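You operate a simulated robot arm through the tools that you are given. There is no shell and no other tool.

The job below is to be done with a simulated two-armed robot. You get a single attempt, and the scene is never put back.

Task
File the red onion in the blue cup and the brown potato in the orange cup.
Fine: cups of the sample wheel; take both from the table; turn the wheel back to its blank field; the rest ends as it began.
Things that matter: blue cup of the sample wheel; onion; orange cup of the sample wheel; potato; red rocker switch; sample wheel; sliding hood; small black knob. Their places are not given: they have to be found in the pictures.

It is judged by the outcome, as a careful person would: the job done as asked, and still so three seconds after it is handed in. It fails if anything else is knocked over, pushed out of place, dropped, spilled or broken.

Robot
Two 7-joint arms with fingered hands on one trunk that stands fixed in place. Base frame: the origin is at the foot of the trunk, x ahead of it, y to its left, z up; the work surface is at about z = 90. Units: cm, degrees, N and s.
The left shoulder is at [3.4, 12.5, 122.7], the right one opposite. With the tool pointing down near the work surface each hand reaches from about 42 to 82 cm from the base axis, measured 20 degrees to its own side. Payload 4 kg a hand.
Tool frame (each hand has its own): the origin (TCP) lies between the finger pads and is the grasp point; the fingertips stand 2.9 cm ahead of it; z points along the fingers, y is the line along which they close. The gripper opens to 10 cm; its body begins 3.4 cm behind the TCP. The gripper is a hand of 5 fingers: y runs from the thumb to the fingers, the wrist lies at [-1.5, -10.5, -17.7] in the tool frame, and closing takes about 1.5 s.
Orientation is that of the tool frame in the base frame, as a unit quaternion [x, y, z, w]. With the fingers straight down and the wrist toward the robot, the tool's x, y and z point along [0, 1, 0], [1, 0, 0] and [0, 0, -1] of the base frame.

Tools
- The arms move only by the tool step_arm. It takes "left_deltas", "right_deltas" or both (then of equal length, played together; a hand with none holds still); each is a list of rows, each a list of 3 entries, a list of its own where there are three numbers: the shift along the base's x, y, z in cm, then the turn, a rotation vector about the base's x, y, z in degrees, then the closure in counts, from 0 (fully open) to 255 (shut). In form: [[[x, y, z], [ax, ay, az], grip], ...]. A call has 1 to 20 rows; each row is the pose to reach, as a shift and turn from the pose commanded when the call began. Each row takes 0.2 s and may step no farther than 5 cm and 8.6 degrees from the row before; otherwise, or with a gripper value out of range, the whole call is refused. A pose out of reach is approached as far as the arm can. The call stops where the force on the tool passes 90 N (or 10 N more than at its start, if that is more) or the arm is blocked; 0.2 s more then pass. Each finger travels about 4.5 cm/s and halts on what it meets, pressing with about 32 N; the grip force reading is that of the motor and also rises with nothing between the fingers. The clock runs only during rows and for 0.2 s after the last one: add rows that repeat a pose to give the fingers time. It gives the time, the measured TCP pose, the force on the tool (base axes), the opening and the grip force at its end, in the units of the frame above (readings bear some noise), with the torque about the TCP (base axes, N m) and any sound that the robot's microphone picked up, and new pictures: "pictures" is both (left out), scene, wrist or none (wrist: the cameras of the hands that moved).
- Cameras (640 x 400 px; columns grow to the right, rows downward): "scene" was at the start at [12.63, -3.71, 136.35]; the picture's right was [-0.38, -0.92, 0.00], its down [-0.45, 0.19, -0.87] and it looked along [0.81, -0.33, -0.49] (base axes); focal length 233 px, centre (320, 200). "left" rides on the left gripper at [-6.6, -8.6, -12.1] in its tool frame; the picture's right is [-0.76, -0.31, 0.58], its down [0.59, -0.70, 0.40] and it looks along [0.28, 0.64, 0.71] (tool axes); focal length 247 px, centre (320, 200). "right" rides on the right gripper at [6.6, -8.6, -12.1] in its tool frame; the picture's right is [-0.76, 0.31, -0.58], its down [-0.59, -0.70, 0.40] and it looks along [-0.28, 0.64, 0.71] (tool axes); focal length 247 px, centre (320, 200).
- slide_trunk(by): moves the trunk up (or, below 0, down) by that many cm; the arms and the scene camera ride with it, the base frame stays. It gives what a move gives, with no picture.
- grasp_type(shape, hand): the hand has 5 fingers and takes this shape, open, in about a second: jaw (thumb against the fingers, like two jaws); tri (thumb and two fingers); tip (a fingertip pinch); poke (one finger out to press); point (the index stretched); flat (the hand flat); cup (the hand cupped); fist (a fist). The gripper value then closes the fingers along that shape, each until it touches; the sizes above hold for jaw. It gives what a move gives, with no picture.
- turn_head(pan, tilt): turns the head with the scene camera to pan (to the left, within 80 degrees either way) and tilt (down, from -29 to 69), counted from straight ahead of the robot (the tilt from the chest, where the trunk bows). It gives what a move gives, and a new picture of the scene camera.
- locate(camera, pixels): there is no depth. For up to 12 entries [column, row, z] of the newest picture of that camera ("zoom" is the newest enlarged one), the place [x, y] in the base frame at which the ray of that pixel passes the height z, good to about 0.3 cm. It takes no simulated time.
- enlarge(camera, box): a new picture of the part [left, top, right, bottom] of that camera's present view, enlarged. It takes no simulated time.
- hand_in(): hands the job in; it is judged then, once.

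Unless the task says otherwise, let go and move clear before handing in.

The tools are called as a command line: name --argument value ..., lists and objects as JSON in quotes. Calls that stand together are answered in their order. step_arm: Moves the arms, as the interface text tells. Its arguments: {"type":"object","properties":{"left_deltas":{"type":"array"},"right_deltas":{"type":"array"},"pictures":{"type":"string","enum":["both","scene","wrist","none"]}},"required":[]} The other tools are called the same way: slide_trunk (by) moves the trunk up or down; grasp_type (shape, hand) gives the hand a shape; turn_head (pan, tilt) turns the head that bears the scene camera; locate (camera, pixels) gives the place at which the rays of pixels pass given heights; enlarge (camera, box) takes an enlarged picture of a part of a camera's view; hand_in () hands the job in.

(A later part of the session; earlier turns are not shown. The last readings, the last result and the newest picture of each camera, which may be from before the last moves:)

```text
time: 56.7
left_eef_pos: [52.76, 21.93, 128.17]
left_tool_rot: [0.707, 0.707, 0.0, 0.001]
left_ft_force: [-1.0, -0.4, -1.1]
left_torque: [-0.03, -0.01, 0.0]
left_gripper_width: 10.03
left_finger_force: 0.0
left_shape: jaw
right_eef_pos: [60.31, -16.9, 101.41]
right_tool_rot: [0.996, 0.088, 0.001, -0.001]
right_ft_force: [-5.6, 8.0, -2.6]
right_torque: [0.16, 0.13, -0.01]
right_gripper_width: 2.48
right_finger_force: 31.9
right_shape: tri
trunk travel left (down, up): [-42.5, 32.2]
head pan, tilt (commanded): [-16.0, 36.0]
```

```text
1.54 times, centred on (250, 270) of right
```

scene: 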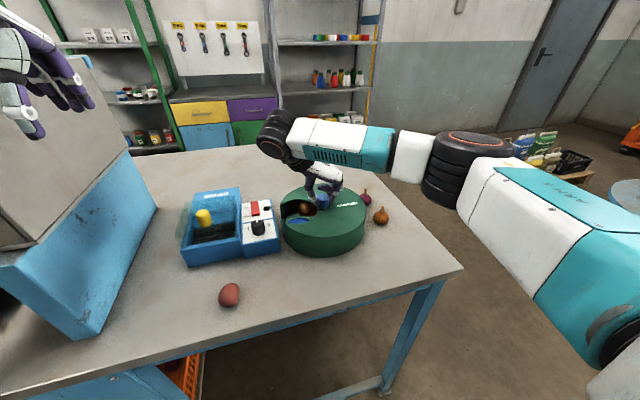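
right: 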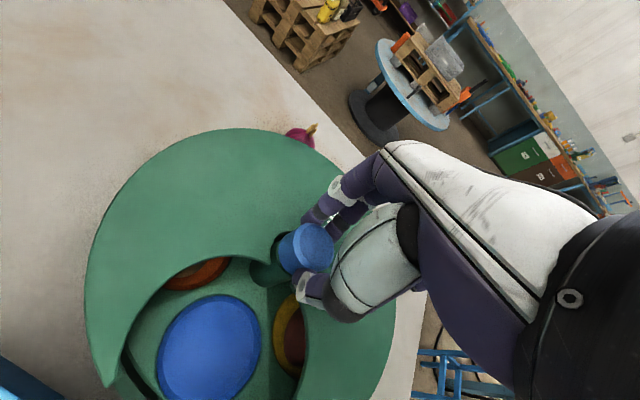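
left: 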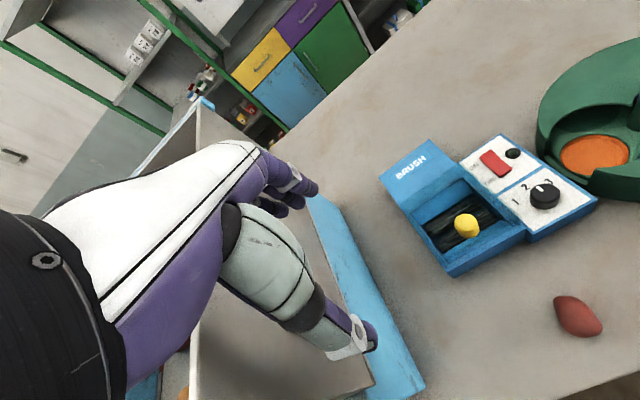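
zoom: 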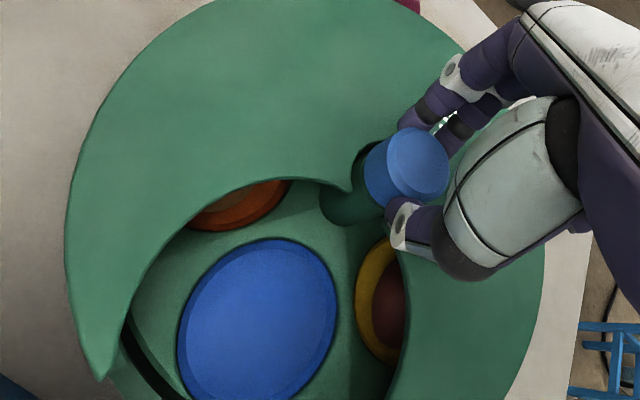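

Blue is nearly centred (zoom 268–486 versus 260–472 for the aligned orange), about 3° short. I'll add 3° then release.

step_arm --right_deltas '[[[0, 0, 0], [0, 0, -3], 200], [[0, 0, 0], [0, 0, -3], 200], [[0, 0, 0], [0, 0, -3], 185], [[0, 0, 0], [0, 0, -3], 170], [[0, 0, 0], [0, 0, -3], 150], [[0, 0, 0], [0, 0, -3], 130], [[0, 0, 0], [0, 0, -3], 110], [[0, 0, 2], [0, 0, -3], 100], [[0, 0, 6], [0, 0, -3], 95], [[0, 0, 10], [0, 0, -3], 90], [[0, 0, 14], [0, 0, -3], 90], [[0, 0, 14], [0, 0, -3], 90]]' --pictures "both"

enlarge --camera "left" --box '[520, 70, 640, 200]'

enlarge --camera "right" --box '[120, 160, 320, 380]'

```text
time: 59.3
left_eef_pos: [52.62, 21.6, 128.09]
left_tool_rot: [0.707, 0.707, 0.0, -0.001]
left_ft_force: [0.3, -0.3, 0.2]
left_torque: [-0.05, 0.03, -0.04]
left_gripper_width: 10.02
left_finger_force: 0.0
left_shape: jaw
right_eef_pos: [60.29, -16.98, 115.3]
right_tool_rot: [0.998, 0.062, -0.001, 0.0]
right_ft_force: [0.6, 0.2, 0.5]
right_torque: [0.0, -0.02, -0.02]
right_gripper_width: 6.46
right_finger_force: 0.0
right_shape: tri
trunk travel left (down, up): [-42.5, 32.2]
head pan, tilt (commanded): [-16.0, 36.0]
```

scene: 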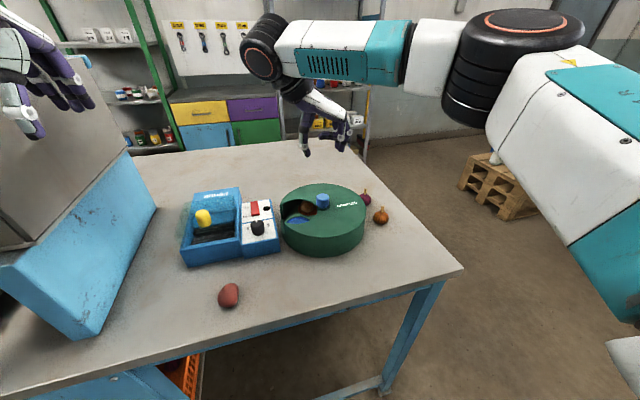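
right: 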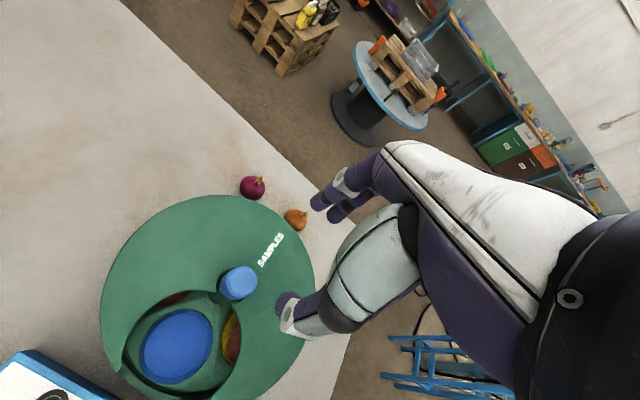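

```text
3.08 times, centred on (580, 135) of left
```

zoom: 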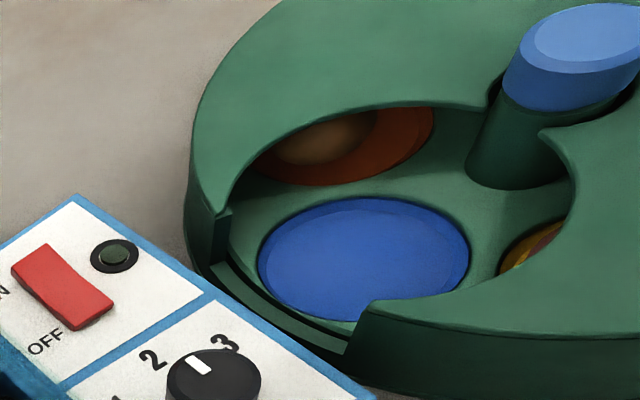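

```text
1.82 times, centred on (220, 270) of right
```

zoom: 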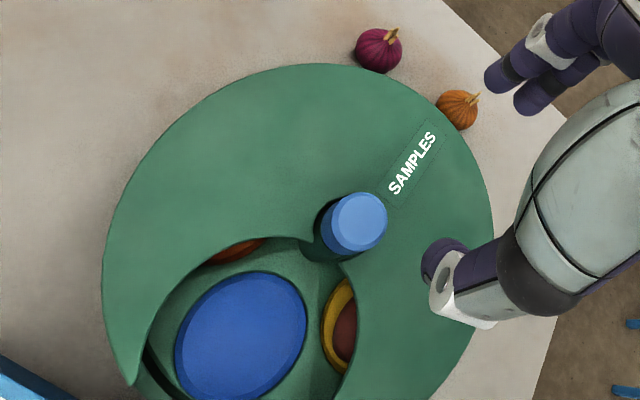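

Blue is now centred in the window (258–470, matching the aligned orange). Next is the red onion near (66.5,-32.7); I'll go above it with yaw ≈ +25 so that the thumb and fingers stay clear of the wheel and of the other onion.

step_arm --right_deltas '[[[0, -1, 0], [0, 0, 8], 80], [[0.5, -2, 0], [0, 0, 16], 80], [[1, -3.2, 0], [0, 0, 24], 80], [[1.5, -4.4, 0], [0, 0, 32], 80], [[2, -5.6, 0], [0, 0, 40], 80], [[2.5, -6.8, 0], [0, 0, 48], 80], [[3, -8, 0], [0, 0, 56], 80], [[3.5, -9.2, 0], [0, 0, 64], 80], [[4, -10.4, 0], [0, 0, 72], 80], [[4.5, -11.6, 0], [0, 0, 80], 80], [[5, -12.8, 0], [0, 0, 88], 80], [[5.5, -14, 0], [0, 0, 96], 80], [[6, -15, 0], [0, 0, 104], 80], [[6.3, -15.8, 0], [0, 0, 108], 80], [[6.3, -15.8, 0], [0, 0, 108], 80]]' --pictures "both"

enlarge --camera "right" --box '[150, 220, 310, 380]'

enlarge --camera "scene" --box '[330, 160, 410, 240]'

```text
time: 62.5
left_eef_pos: [52.73, 21.66, 128.1]
left_tool_rot: [0.707, 0.707, 0.0, 0.0]
left_ft_force: [-0.2, -0.2, -0.9]
left_torque: [-0.05, 0.0, 0.0]
left_gripper_width: 9.99
left_finger_force: 0.0
left_shape: jaw
right_eef_pos: [66.71, -32.8, 115.38]
right_tool_rot: [0.537, 0.844, 0.0, 0.0]
right_ft_force: [-0.6, -1.0, -0.2]
right_torque: [0.01, -0.02, 0.02]
right_gripper_width: 6.84
right_finger_force: 0.0
right_shape: tri
trunk travel left (down, up): [-42.5, 32.2]
head pan, tilt (commanded): [-16.0, 36.0]
```

scene: 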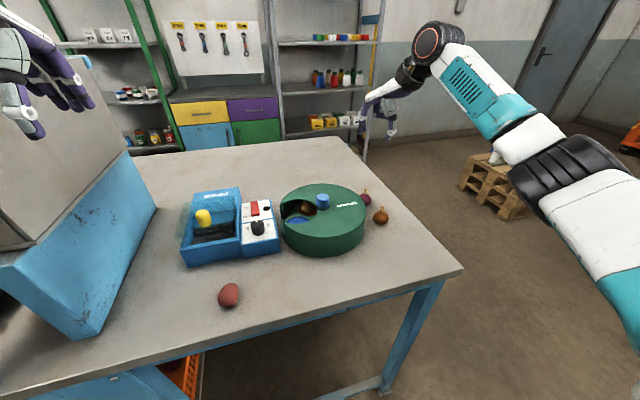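
right: 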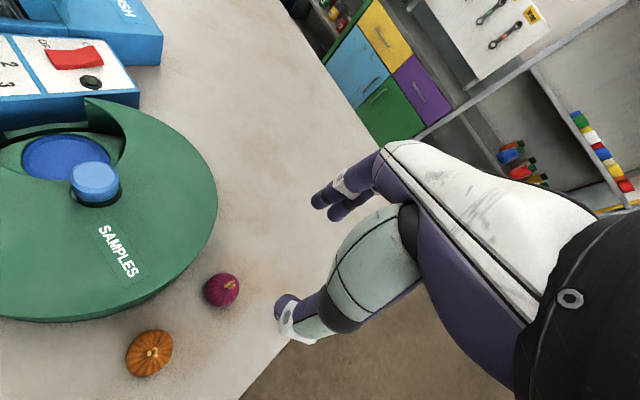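

```text
2.50 times, centred on (230, 300) of right
```

zoom: 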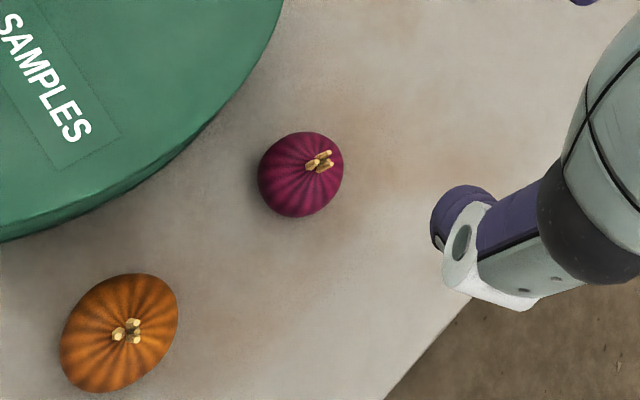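

```text
5.00 times, centred on (370, 200) of scene
```

zoom: 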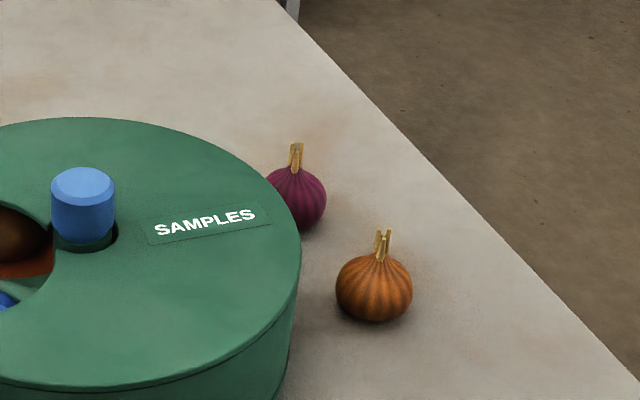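

The onion (zoom (300,175)) lies on the hand's axis. I'll check its height from the stem's parallax and its width.

locate --camera "zoom" --pixels '[[296, 215, 160]]'

enlarge --camera "right" --box '[190, 260, 250, 320]'

```text
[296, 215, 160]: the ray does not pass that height
```

```text
6.67 times, centred on (220, 290) of right
```

zoom: 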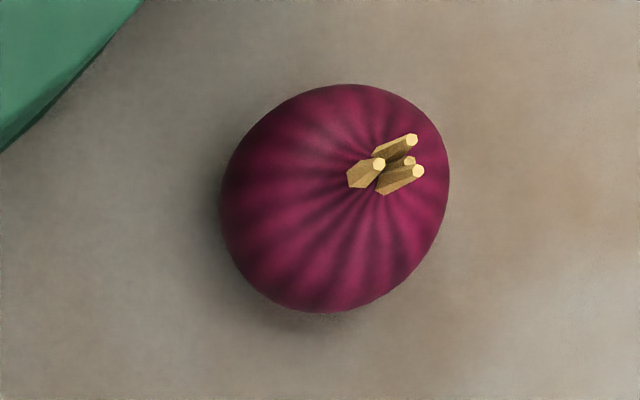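

locate --camera "zoom" --pixels '[[335, 198, 91.7], [220, 195, 91.7], [449, 190, 91.7], [345, 84, 91.7], [320, 312, 91.7], [405, 155, 93], [405, 155, 94], [405, 155, 95], [405, 155, 96], [375, 182, 92.5], [375, 182, 93.5]]'

locate --camera "scene" --pixels '[[365, 191, 94], [365, 191, 95], [365, 191, 96], [365, 202, 91.7], [366, 206, 90]]'

```text
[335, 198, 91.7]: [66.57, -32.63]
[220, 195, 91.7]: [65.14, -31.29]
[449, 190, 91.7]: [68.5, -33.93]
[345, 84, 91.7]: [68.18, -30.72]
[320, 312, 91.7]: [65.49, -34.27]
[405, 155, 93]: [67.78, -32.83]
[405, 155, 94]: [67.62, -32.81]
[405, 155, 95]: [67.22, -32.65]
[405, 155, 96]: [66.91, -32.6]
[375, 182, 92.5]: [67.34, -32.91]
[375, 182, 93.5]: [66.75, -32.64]
```

```text
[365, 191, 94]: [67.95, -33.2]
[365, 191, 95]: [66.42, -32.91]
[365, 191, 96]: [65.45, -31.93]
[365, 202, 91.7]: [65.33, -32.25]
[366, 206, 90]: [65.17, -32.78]
```

The onion is at (66.65,-32.65), Ø≈4.1, stem top at z≈95.3, so about 5.3 tall. In the dish (floor ≈91.2) its stem would reach ≈96.5, so I want to check the cover plate's thickness at the notch edge.

enlarge --camera "left" --box '[535, 100, 635, 165]'

enlarge --camera "scene" --box '[275, 180, 335, 240]'

```text
6.15 times, centred on (585, 132) of left
```

zoom: 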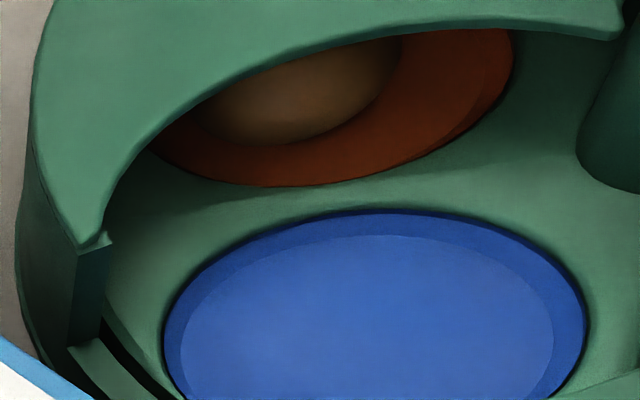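

```text
6.67 times, centred on (305, 210) of scene
```

zoom: 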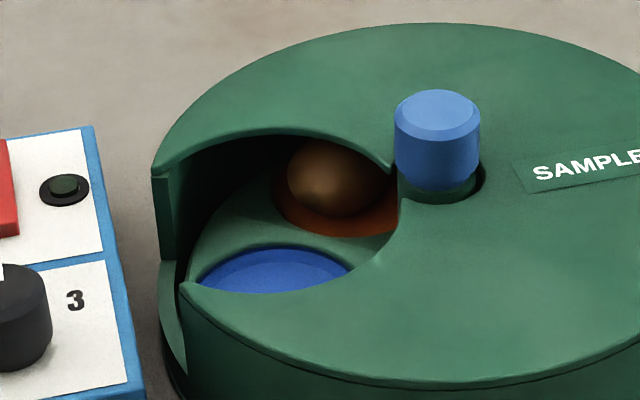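

The cover plate is thin (≈0.4), leaving about 1 cm over the stem. Descending over the onion to z≈98 first.

step_arm --right_deltas '[[[0, 0.1, -4], [0, 0, 0], 85], [[0, 0.1, -8], [0, 0, 0], 90], [[0, 0.1, -12], [0, 0, 0], 95], [[0, 0.1, -15.5], [0, 0, 0], 95], [[0, 0.1, -17.2], [0, 0, 0], 95], [[0, 0.1, -17.2], [0, 0, 0], 95]]' --pictures "both"

enlarge --camera "right" --box '[200, 180, 380, 360]'

enlarge --camera "scene" --box '[320, 150, 420, 240]'

```text
time: 63.9
left_eef_pos: [52.61, 21.74, 128.19]
left_tool_rot: [0.708, 0.706, 0.001, 0.0]
left_ft_force: [-0.2, 0.5, -0.4]
left_torque: [-0.02, -0.02, -0.02]
left_gripper_width: 9.98
left_finger_force: 0.0
left_shape: jaw
right_eef_pos: [66.87, -32.66, 98.1]
right_tool_rot: [0.537, 0.844, 0.0, -0.001]
right_ft_force: [0.9, -0.1, 0.2]
right_torque: [0.0, -0.02, -0.04]
right_gripper_width: 6.32
right_finger_force: 0.0
right_shape: tri
trunk travel left (down, up): [-42.5, 32.2]
head pan, tilt (commanded): [-16.0, 36.0]
```

scene: 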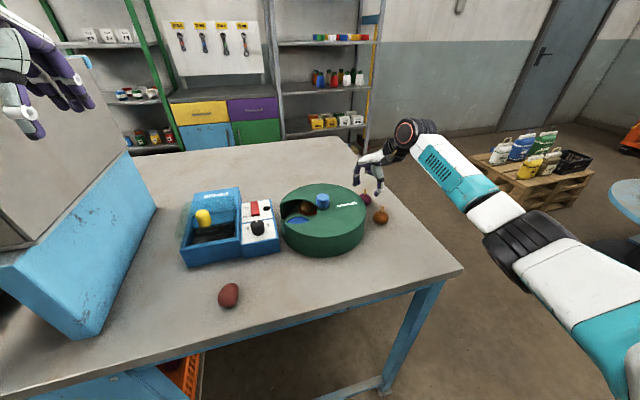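
right: 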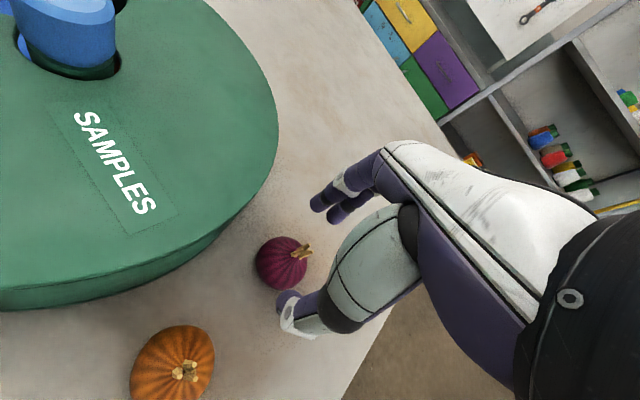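

```text
2.22 times, centred on (290, 270) of right
```

zoom: 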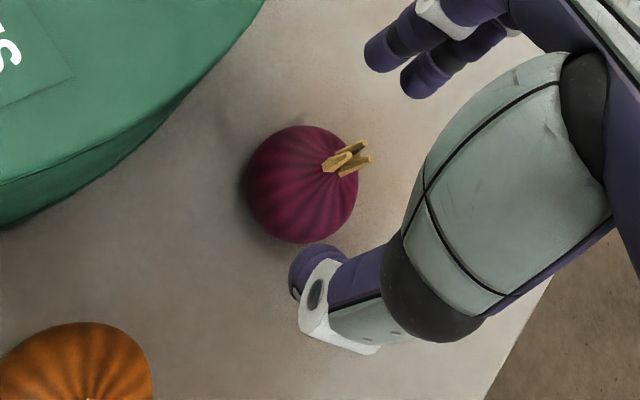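

```text
4.44 times, centred on (370, 195) of scene
```

zoom: 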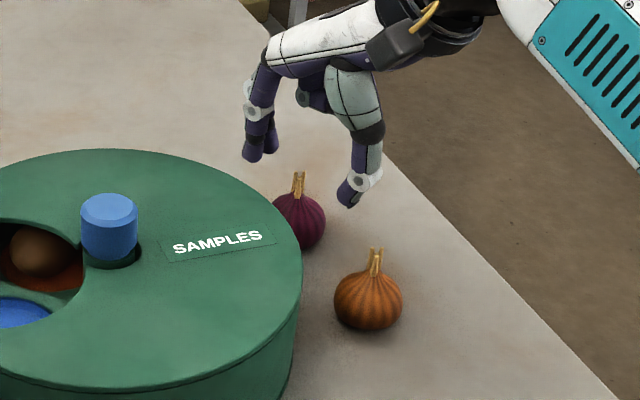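

Well centred between thumb and fingers. Lowering to z≈93.7 and closing gradually.

step_arm --right_deltas '[[[0, 0, -2], [0, 0, 0], 95], [[0, 0, -3.5], [0, 0, 0], 95], [[0, 0, -4.4], [0, 0, 0], 95], [[0, 0, -4.4], [0, 0, 0], 110], [[0, 0, -4.4], [0, 0, 0], 125], [[0, 0, -4.4], [0, 0, 0], 130], [[0, 0, -4.4], [0, 0, 0], 130]]' --pictures "both"

enlarge --camera "right" --box '[200, 180, 380, 360]'

enlarge --camera "scene" --box '[320, 150, 420, 240]'

```text
time: 65.5
left_eef_pos: [52.69, 21.81, 128.01]
left_tool_rot: [0.707, 0.707, 0.0, 0.0]
left_ft_force: [0.9, -0.3, 0.2]
left_torque: [0.0, 0.0, 0.01]
left_gripper_width: 9.99
left_finger_force: 0.1
left_shape: jaw
right_eef_pos: [66.81, -32.73, 93.72]
right_tool_rot: [0.537, 0.844, 0.0, 0.0]
right_ft_force: [0.3, -0.8, -0.3]
right_torque: [0.03, 0.01, -0.02]
right_gripper_width: 4.93
right_finger_force: 0.1
right_shape: tri
trunk travel left (down, up): [-42.5, 32.2]
head pan, tilt (commanded): [-16.0, 36.0]
```

scene: 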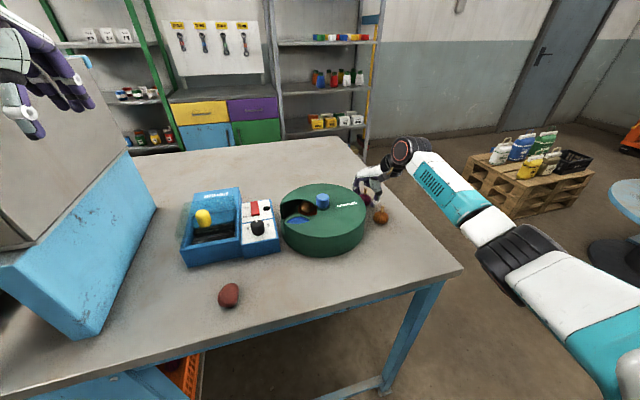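
right: 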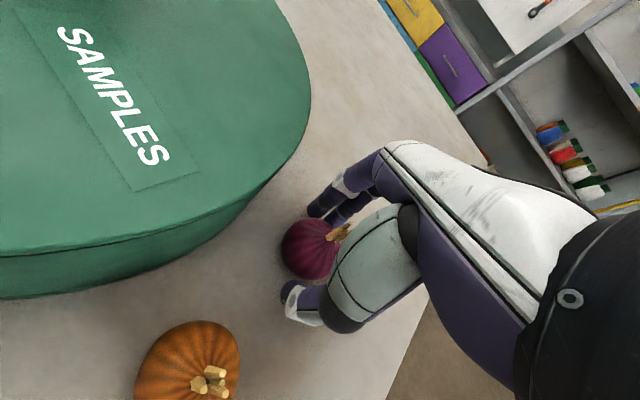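

```text
2.22 times, centred on (290, 270) of right
```

zoom: 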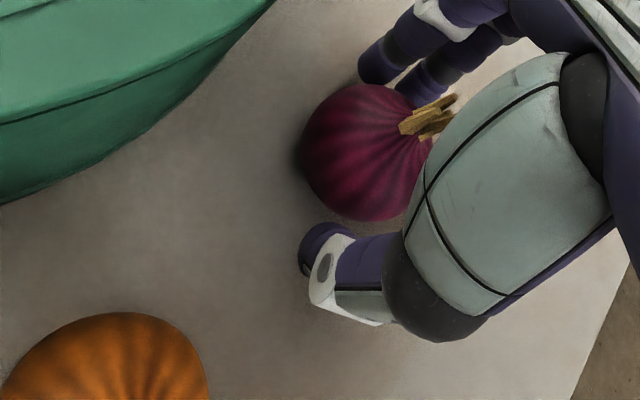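

```text
4.44 times, centred on (370, 195) of scene
```

zoom: 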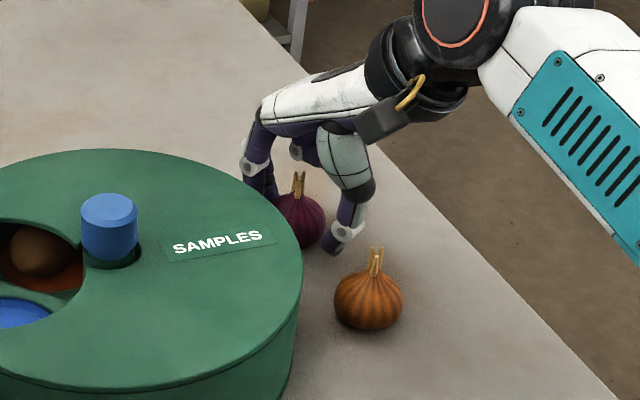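

The onion is centred along the closing line. Closing on it.

step_arm --right_deltas '[[[0, 0, 0], [0, 0, 0], 140], [[0, 0, 0], [0, 0, 0], 150], [[0, 0, 0], [0, 0, 0], 158], [[0, 0, 0], [0, 0, 0], 166], [[0, 0, 0], [0, 0, 0], 174], [[0, 0, 0], [0, 0, 0], 182], [[0, 0, 0], [0, 0, 0], 190], [[0, 0, 0], [0, 0, 0], 190]]' --pictures "both"

enlarge --camera "right" --box '[200, 180, 380, 360]'

```text
time: 67.3
left_eef_pos: [52.62, 21.74, 128.12]
left_tool_rot: [0.707, 0.707, 0.0, 0.0]
left_ft_force: [1.0, -0.3, -1.1]
left_torque: [0.02, 0.01, 0.01]
left_gripper_width: 9.98
left_finger_force: 0.1
left_shape: jaw
right_eef_pos: [66.65, -32.66, 93.79]
right_tool_rot: [0.536, 0.844, 0.0, -0.001]
right_ft_force: [-0.1, -0.2, 0.4]
right_torque: [0.01, -0.04, -0.02]
right_gripper_width: 3.54
right_finger_force: 32.1
right_shape: tri
trunk travel left (down, up): [-42.5, 32.2]
head pan, tilt (commanded): [-16.0, 36.0]
```

scene: 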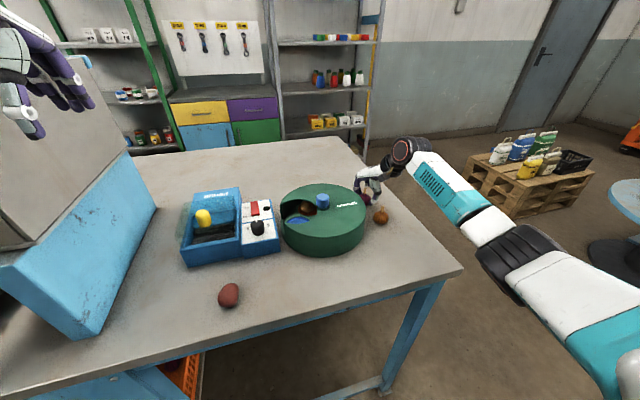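
right: 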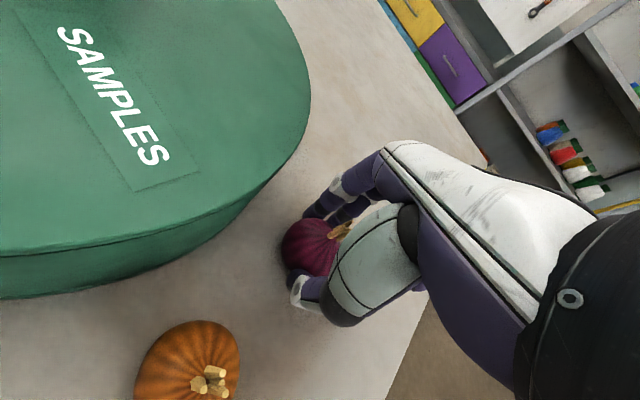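

```text
2.22 times, centred on (290, 270) of right
```

zoom: 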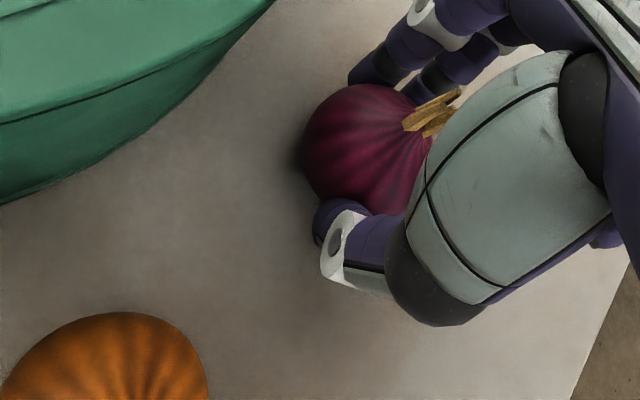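

Gripped at 3.54 with 32 N. Lifting gently, then higher.

step_arm --right_deltas '[[[0, 0, 0.7], [0, 0, 0], 195], [[0, 0, 1.5], [0, 0, 0], 195], [[0, 0, 3], [0, 0, 0], 195], [[0, 0, 6], [0, 0, 0], 195], [[0, 0, 10], [0, 0, 0], 195], [[0, 0, 14], [0, 0, 0], 195], [[0, 0, 18], [0, 0, 0], 195], [[0, 0, 20], [0, 0, 0], 195], [[0, 0, 20], [0, 0, 0], 195]]' --pictures "both"

enlarge --camera "right" --box '[200, 180, 380, 360]'

enlarge --camera "scene" --box '[320, 90, 440, 230]'

```text
time: 69.3
left_eef_pos: [52.56, 21.69, 128.1]
left_tool_rot: [0.707, 0.707, 0.0, 0.0]
left_ft_force: [0.3, 0.5, 1.1]
left_torque: [0.0, 0.05, 0.01]
left_gripper_width: 10.0
left_finger_force: 0.1
left_shape: jaw
right_eef_pos: [66.68, -32.81, 113.76]
right_tool_rot: [0.536, 0.844, -0.001, 0.0]
right_ft_force: [0.8, -1.0, -0.6]
right_torque: [0.02, 0.04, 0.0]
right_gripper_width: 3.51
right_finger_force: 32.3
right_shape: tri
trunk travel left (down, up): [-42.5, 32.2]
head pan, tilt (commanded): [-16.0, 36.0]
```

scene: 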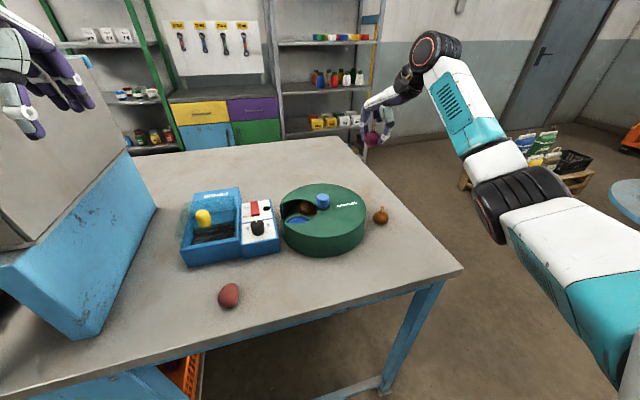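
right: 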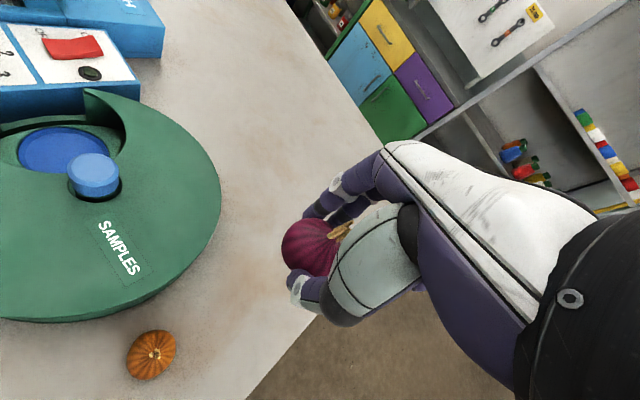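

```text
2.22 times, centred on (290, 270) of right
```

zoom: 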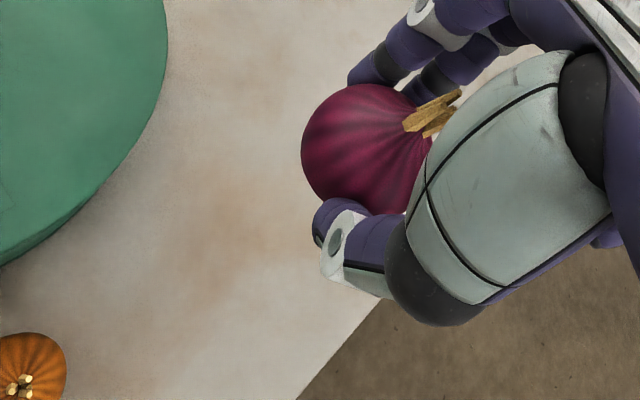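

```text
2.86 times, centred on (380, 160) of scene
```

zoom: 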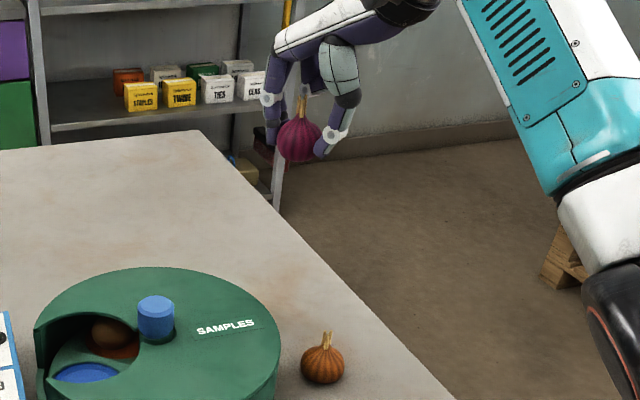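

The onion hangs upright in the grip. Carrying it to above the window while turning back to yaw -86.

step_arm --right_deltas '[[[-0.4, 1.5, 0], [0, 0, -7], 195], [[-0.9, 3, 0], [0, 0, -14], 195], [[-1.3, 4.6, 0], [0, 0, -21], 195], [[-1.8, 6.2, 0], [0, 0, -28], 195], [[-2.2, 7.8, 0], [0, 0, -35], 195], [[-2.7, 9.4, 0], [0, 0, -42], 195], [[-3.1, 11, 0], [0, 0, -49], 195], [[-3.6, 12.6, 0], [0, 0, -56], 195], [[-4, 14.2, 0], [0, 0, -63], 195], [[-4.5, 15.8, 0], [0, 0, -70], 195], [[-4.9, 17.4, 0], [0, 0, -77], 195], [[-5.4, 19, 0], [0, 0, -84], 195], [[-5.8, 20.6, 0], [0, 0, -91], 195], [[-6.2, 22, 0], [0, 0, -98], 195], [[-6.6, 23.1, 0], [0, 0, -105], 195], [[-6.6, 23.1, 0], [0, 0, -111], 195], [[-6.6, 23.1, -4], [0, 0, -111], 195], [[-6.6, 23.1, -7.5], [0, 0, -111], 195], [[-6.6, 23.1, -7.5], [0, 0, -111], 195]]' --pictures "both"

enlarge --camera "right" --box '[150, 160, 380, 380]'

enlarge --camera "left" --box '[520, 70, 640, 200]'

enlarge --camera "scene" --box '[270, 140, 360, 240]'

```text
time: 73.3
left_eef_pos: [52.61, 21.74, 128.11]
left_tool_rot: [0.707, 0.707, 0.001, 0.0]
left_ft_force: [-0.6, 0.5, -0.7]
left_torque: [0.02, -0.02, -0.01]
left_gripper_width: 9.99
left_finger_force: 0.0
left_shape: jaw
right_eef_pos: [60.01, -9.68, 106.36]
right_tool_rot: [0.999, 0.035, 0.0, 0.001]
right_ft_force: [-0.1, 0.0, -0.5]
right_torque: [0.04, -0.02, 0.01]
right_gripper_width: 3.49
right_finger_force: 32.0
right_shape: tri
trunk travel left (down, up): [-42.5, 32.2]
head pan, tilt (commanded): [-16.0, 36.0]
```

scene: 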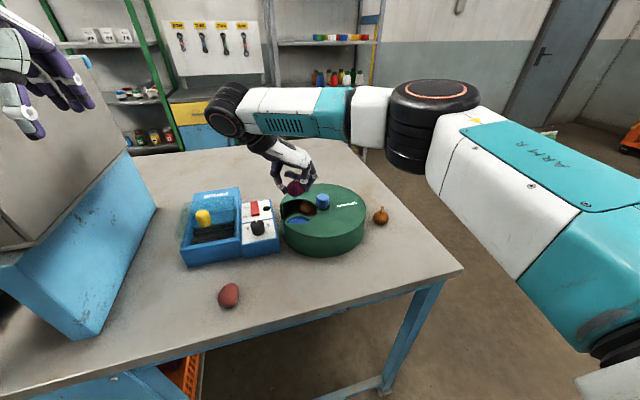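
right: 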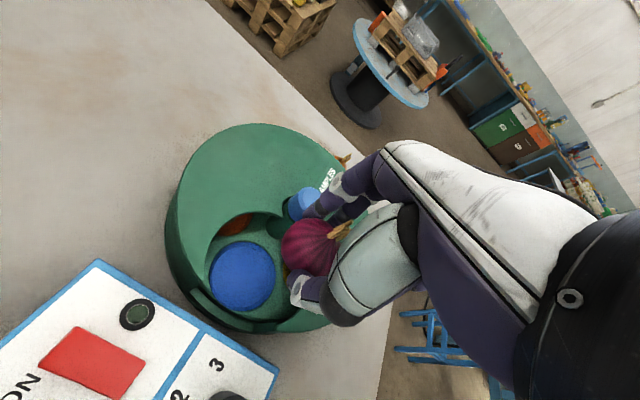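

```text
1.82 times, centred on (265, 270) of right
```

zoom: 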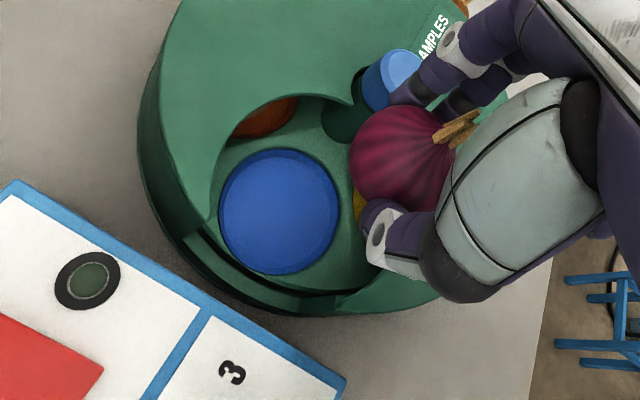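

```text
3.08 times, centred on (580, 135) of left
```

zoom: 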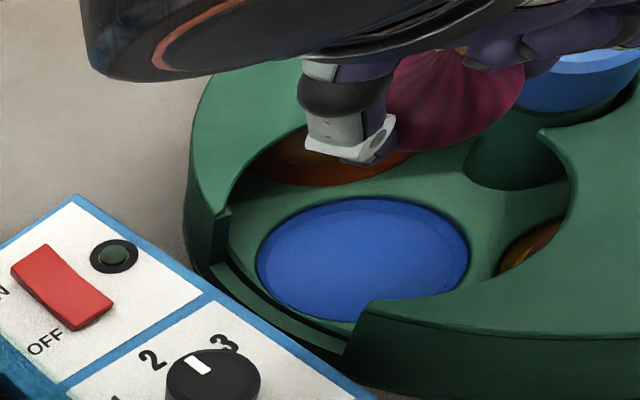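

```text
4.00 times, centred on (315, 190) of scene
```

zoom: 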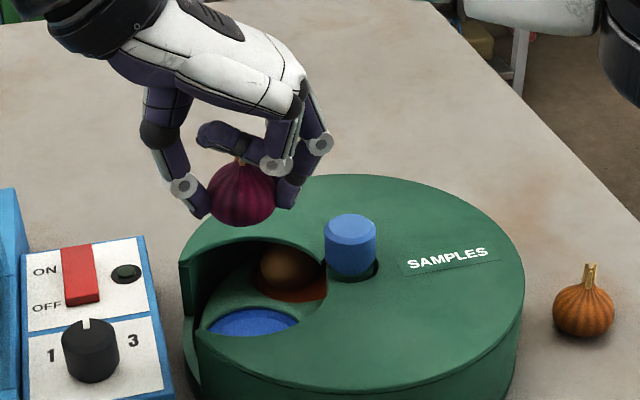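

Alignment matches the potato's placement. Descending to z≈96.5 in moderate steps.

step_arm --right_deltas '[[[0.1, 0, -2.5], [0, 0, 0], 195], [[0.1, 0, -5], [0, 0, 0], 195], [[0.1, 0, -7], [0, 0, 0], 195], [[0.1, 0, -8.2], [0, 0, 0], 195], [[0.1, 0, -9.2], [0, 0, 0], 195], [[0.1, 0, -9.9], [0, 0, 0], 195], [[0.1, 0, -9.9], [0, 0, 0], 195]]' --pictures "both"

enlarge --camera "right" --box '[220, 180, 380, 340]'

enlarge --camera "scene" --box '[270, 160, 340, 240]'

```text
time: 74.9
left_eef_pos: [52.64, 21.79, 128.12]
left_tool_rot: [0.707, 0.707, 0.0, 0.0]
left_ft_force: [-0.1, 0.2, 0.1]
left_torque: [0.01, 0.02, -0.01]
left_gripper_width: 9.99
left_finger_force: 0.0
left_shape: jaw
right_eef_pos: [60.11, -9.64, 96.3]
right_tool_rot: [0.999, 0.034, 0.0, 0.001]
right_ft_force: [0.9, 0.2, -0.7]
right_torque: [0.0, 0.02, 0.0]
right_gripper_width: 3.49
right_finger_force: 32.7
right_shape: tri
trunk travel left (down, up): [-42.5, 32.2]
head pan, tilt (commanded): [-16.0, 36.0]
```

scene: 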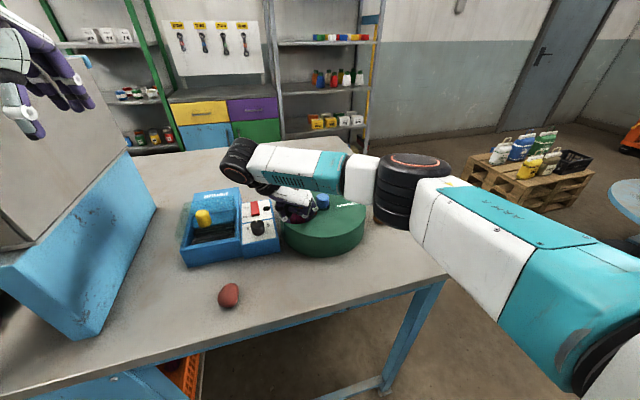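
right: 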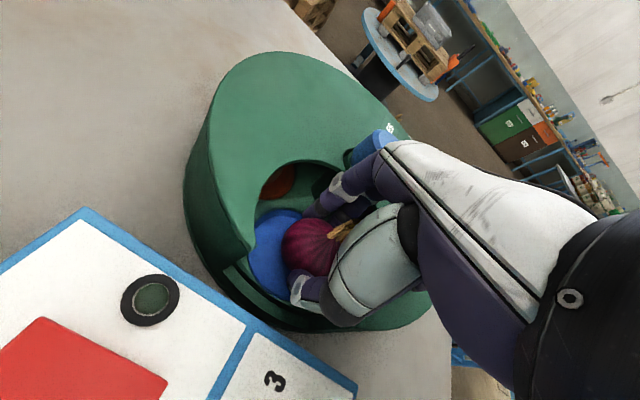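

```text
2.50 times, centred on (300, 260) of right
```

zoom: 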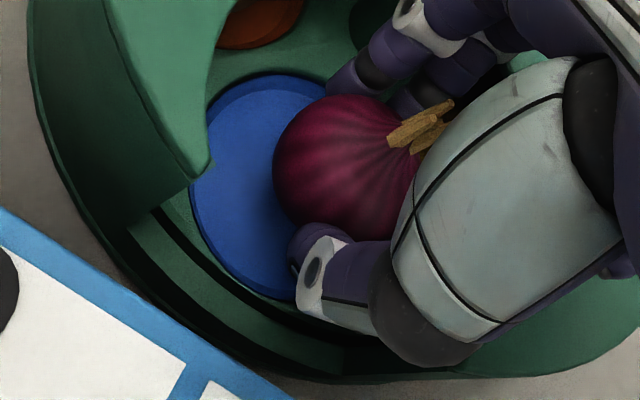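

```text
5.00 times, centred on (305, 200) of scene
```

zoom: 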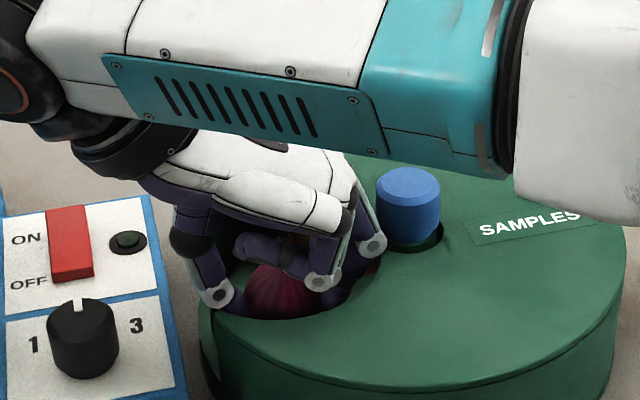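

No contact yet at z=96.3. Feeling down in 0.3–0.4 cm steps.

step_arm --right_deltas '[[[0, 0, -0.3], [0, 0, 0], 195], [[0, 0, -0.6], [0, 0, 0], 195], [[0, 0, -0.6], [0, 0, 0], 195]]' --pictures "none"

step_arm --right_deltas '[[[0, 0, -0.3], [0, 0, 0], 195], [[0, 0, -0.3], [0, 0, 0], 195]]' --pictures "none"

```text
time: 75.7
left_eef_pos: [52.68, 21.76, 128.07]
left_tool_rot: [0.707, 0.707, 0.0, 0.0]
left_ft_force: [-0.3, 0.1, -0.5]
left_torque: [-0.03, 0.0, 0.04]
left_gripper_width: 9.97
left_finger_force: 0.1
left_shape: jaw
right_eef_pos: [60.29, -9.66, 95.81]
right_tool_rot: [0.999, 0.034, 0.0, 0.0]
right_ft_force: [0.2, -0.6, -0.7]
right_torque: [0.0, -0.01, 0.0]
right_gripper_width: 3.48
right_finger_force: 32.1
right_shape: tri
trunk travel left (down, up): [-42.5, 32.2]
head pan, tilt (commanded): [-16.0, 36.0]
```

```text
time: 76.3
left_eef_pos: [52.68, 21.65, 127.99]
left_tool_rot: [0.708, 0.706, 0.0, 0.0]
left_ft_force: [-0.3, 0.2, -0.3]
left_torque: [0.04, -0.02, -0.01]
left_gripper_width: 9.99
left_finger_force: 0.2
left_shape: jaw
right_eef_pos: [60.1, -9.57, 95.55]
right_tool_rot: [0.999, 0.035, 0.0, 0.0]
right_ft_force: [0.1, 0.4, -0.7]
right_torque: [-0.04, -0.02, 0.05]
right_gripper_width: 3.46
right_finger_force: 32.0
right_shape: tri
trunk travel left (down, up): [-42.5, 32.2]
head pan, tilt (commanded): [-16.0, 36.0]
```

step_arm --right_deltas '[[[0, 0, -0.25], [0, 0, 0], 195], [[0, 0, -0.25], [0, 0, 0], 195]]' --pictures "none"

step_arm --right_deltas '[[[0, 0, -0.2], [0, 0, 0], 195], [[0, 0, -0.2], [0, 0, 0], 195]]' --pictures "wrist"

enlarge --camera "right" --box '[220, 180, 380, 340]'

enlarge --camera "scene" --box '[270, 160, 340, 240]'

```text
time: 76.9
left_eef_pos: [52.69, 21.74, 128.14]
left_tool_rot: [0.707, 0.707, 0.001, -0.001]
left_ft_force: [0.1, 0.0, -0.5]
left_torque: [-0.01, 0.0, -0.01]
left_gripper_width: 10.01
left_finger_force: 0.0
left_shape: jaw
right_eef_pos: [60.02, -9.61, 95.13]
right_tool_rot: [0.999, 0.035, 0.0, 0.0]
right_ft_force: [0.2, 0.1, -0.4]
right_torque: [0.02, -0.01, -0.04]
right_gripper_width: 3.45
right_finger_force: 31.7
right_shape: tri
trunk travel left (down, up): [-42.5, 32.2]
head pan, tilt (commanded): [-16.0, 36.0]
```

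```text
time: 77.5
left_eef_pos: [52.7, 21.78, 128.18]
left_tool_rot: [0.707, 0.707, 0.0, 0.0]
left_ft_force: [-0.6, -0.8, 0.5]
left_torque: [-0.02, 0.02, 0.0]
left_gripper_width: 9.97
left_finger_force: 0.1
left_shape: jaw
right_eef_pos: [60.1, -9.52, 95.06]
right_tool_rot: [0.999, 0.035, -0.001, 0.0]
right_ft_force: [0.5, 0.8, -0.8]
right_torque: [-0.01, -0.02, 0.0]
right_gripper_width: 3.49
right_finger_force: 32.0
right_shape: tri
trunk travel left (down, up): [-42.5, 32.2]
head pan, tilt (commanded): [-16.0, 36.0]
```

right: 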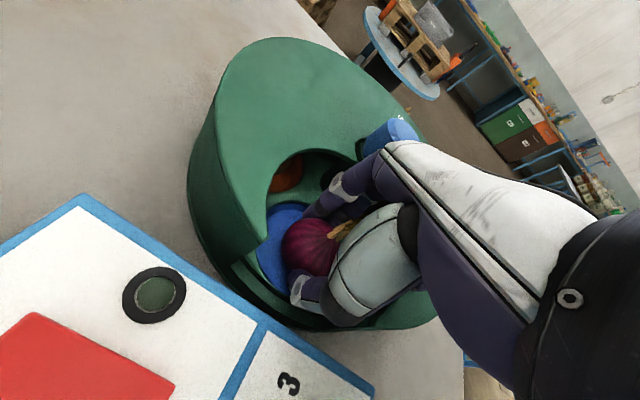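

```text
2.50 times, centred on (300, 260) of right
```

zoom: 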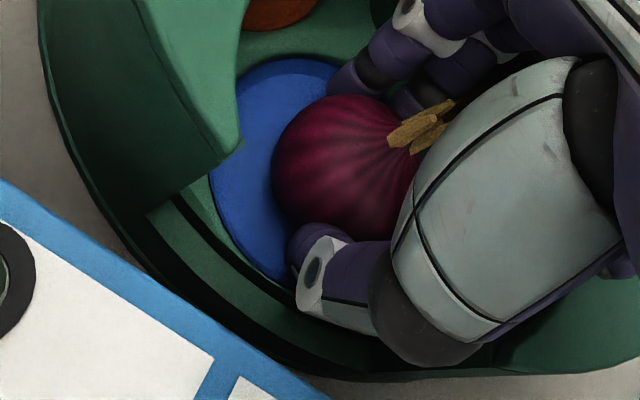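

```text
5.00 times, centred on (305, 200) of scene
```

zoom: 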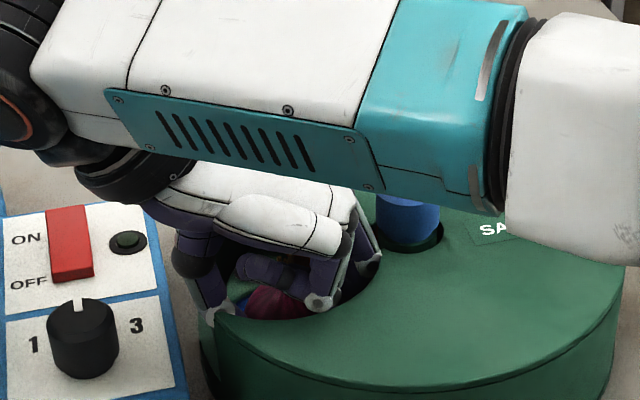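

step_arm --right_deltas '[[[0, 0, -0.2], [0, 0, 0], 195], [[0, 0, -0.2], [0, 0, 0], 195]]' --pictures "none"

```text
time: 78.1
left_eef_pos: [52.66, 21.77, 128.18]
left_tool_rot: [0.707, 0.707, 0.0, 0.0]
left_ft_force: [0.1, -0.6, -0.2]
left_torque: [-0.04, 0.01, 0.0]
left_gripper_width: 9.98
left_finger_force: 0.0
left_shape: jaw
right_eef_pos: [60.3, -9.46, 94.96]
right_tool_rot: [0.999, 0.037, 0.001, -0.002]
right_ft_force: [4.7, 5.6, 7.5]
right_torque: [-0.31, 0.53, -0.19]
right_gripper_width: 3.48
right_finger_force: 32.1
right_shape: tri
trunk travel left (down, up): [-42.5, 32.2]
head pan, tilt (commanded): [-16.0, 36.0]
```

Now there is a lateral force with torque, so a knuckle is brushing the cover edge rather than the onion landing. I'll back up 0.3 cm (onion then only a few mm above the dish) and confirm forces vanish.

step_arm --right_deltas '[[[0, 0, 0.2], [0, 0, 0], 195], [[0, 0, 0.3], [0, 0, 0], 195], [[0, 0, 0.3], [0, 0, 0], 195]]' --pictures "both"

enlarge --camera "right" --box '[220, 180, 380, 340]'

enlarge --camera "left" --box '[540, 90, 640, 200]'

```text
time: 78.9
left_eef_pos: [52.54, 21.84, 128.1]
left_tool_rot: [0.707, 0.707, 0.001, 0.0]
left_ft_force: [0.8, 0.3, 0.2]
left_torque: [-0.01, 0.01, 0.01]
left_gripper_width: 9.96
left_finger_force: 0.1
left_shape: jaw
right_eef_pos: [60.22, -9.69, 95.08]
right_tool_rot: [0.999, 0.034, 0.001, 0.0]
right_ft_force: [0.7, 0.9, 3.1]
right_torque: [-0.07, 0.2, -0.04]
right_gripper_width: 3.48
right_finger_force: 31.3
right_shape: tri
trunk travel left (down, up): [-42.5, 32.2]
head pan, tilt (commanded): [-16.0, 36.0]
```

scene: 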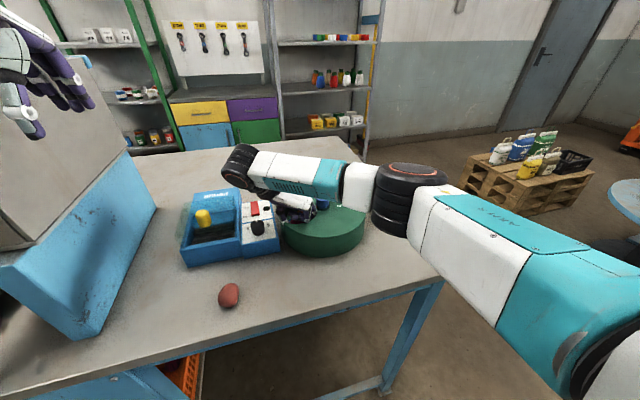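
right: 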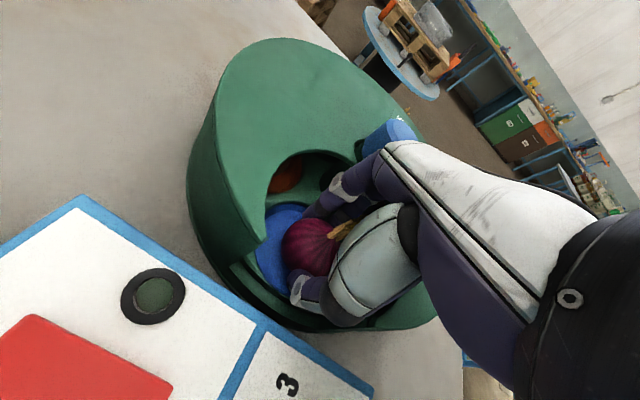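

```text
2.50 times, centred on (300, 260) of right
```

zoom: 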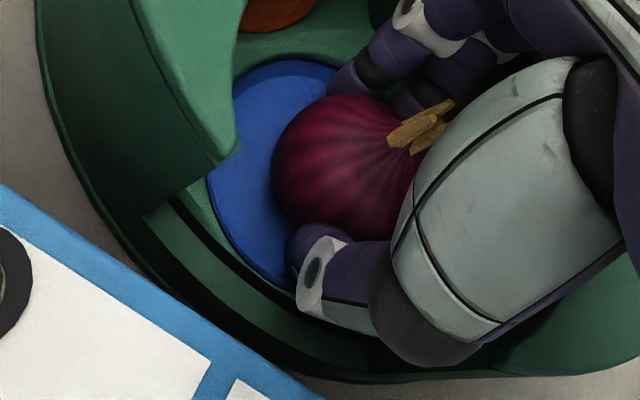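

```text
3.64 times, centred on (590, 145) of left
```

zoom: 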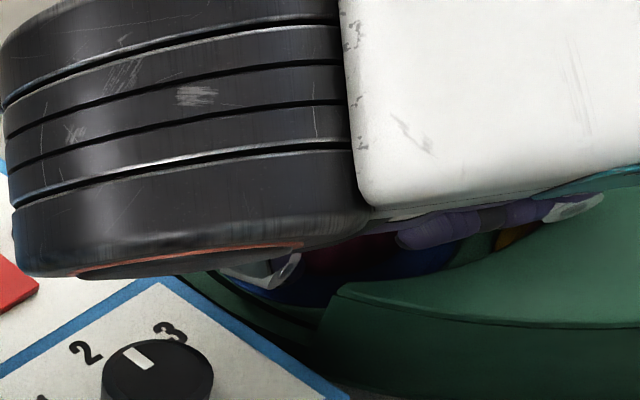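

A slight residual (3 N) remains from the curled finger on the cover's edge. Raising another 0.25 cm, then opening slowly to let the onion down.

step_arm --right_deltas '[[[0, 0, 0.25], [0, 0, 0], 195], [[0, 0, 0.25], [0, 0, 0], 185], [[0, 0, 0.25], [0, 0, 0], 175], [[0, 0, 0.25], [0, 0, 0], 166], [[0, 0, 0.25], [0, 0, 0], 160], [[0, 0, 0.25], [0, 0, 0], 154], [[0, 0, 0.25], [0, 0, 0], 148], [[0, 0, 0.25], [0, 0, 0], 144], [[0, 0, 0.25], [0, 0, 0], 144]]' --pictures "both"

enlarge --camera "right" --box '[220, 180, 380, 340]'

```text
time: 80.9
left_eef_pos: [52.78, 21.76, 128.1]
left_tool_rot: [0.708, 0.706, 0.0, 0.0]
left_ft_force: [0.8, 0.4, -0.7]
left_torque: [0.04, 0.01, -0.02]
left_gripper_width: 10.0
left_finger_force: 0.1
left_shape: jaw
right_eef_pos: [60.21, -9.61, 95.41]
right_tool_rot: [0.999, 0.036, 0.0, 0.0]
right_ft_force: [-1.6, 1.8, -1.3]
right_torque: [0.01, -0.04, 0.0]
right_gripper_width: 4.25
right_finger_force: 0.0
right_shape: tri
trunk travel left (down, up): [-42.5, 32.2]
head pan, tilt (commanded): [-16.0, 36.0]
```

scene: 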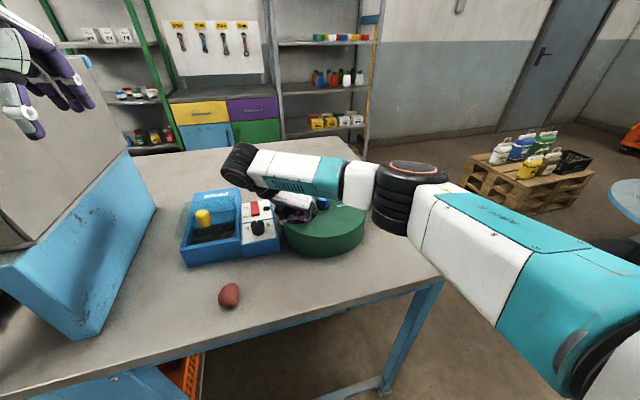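
right: 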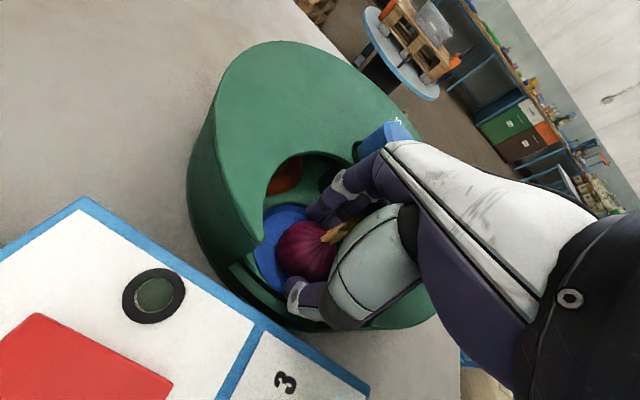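

```text
2.50 times, centred on (300, 260) of right
```

zoom: 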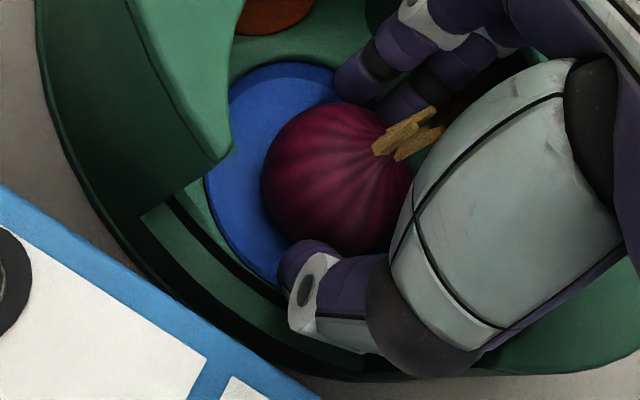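

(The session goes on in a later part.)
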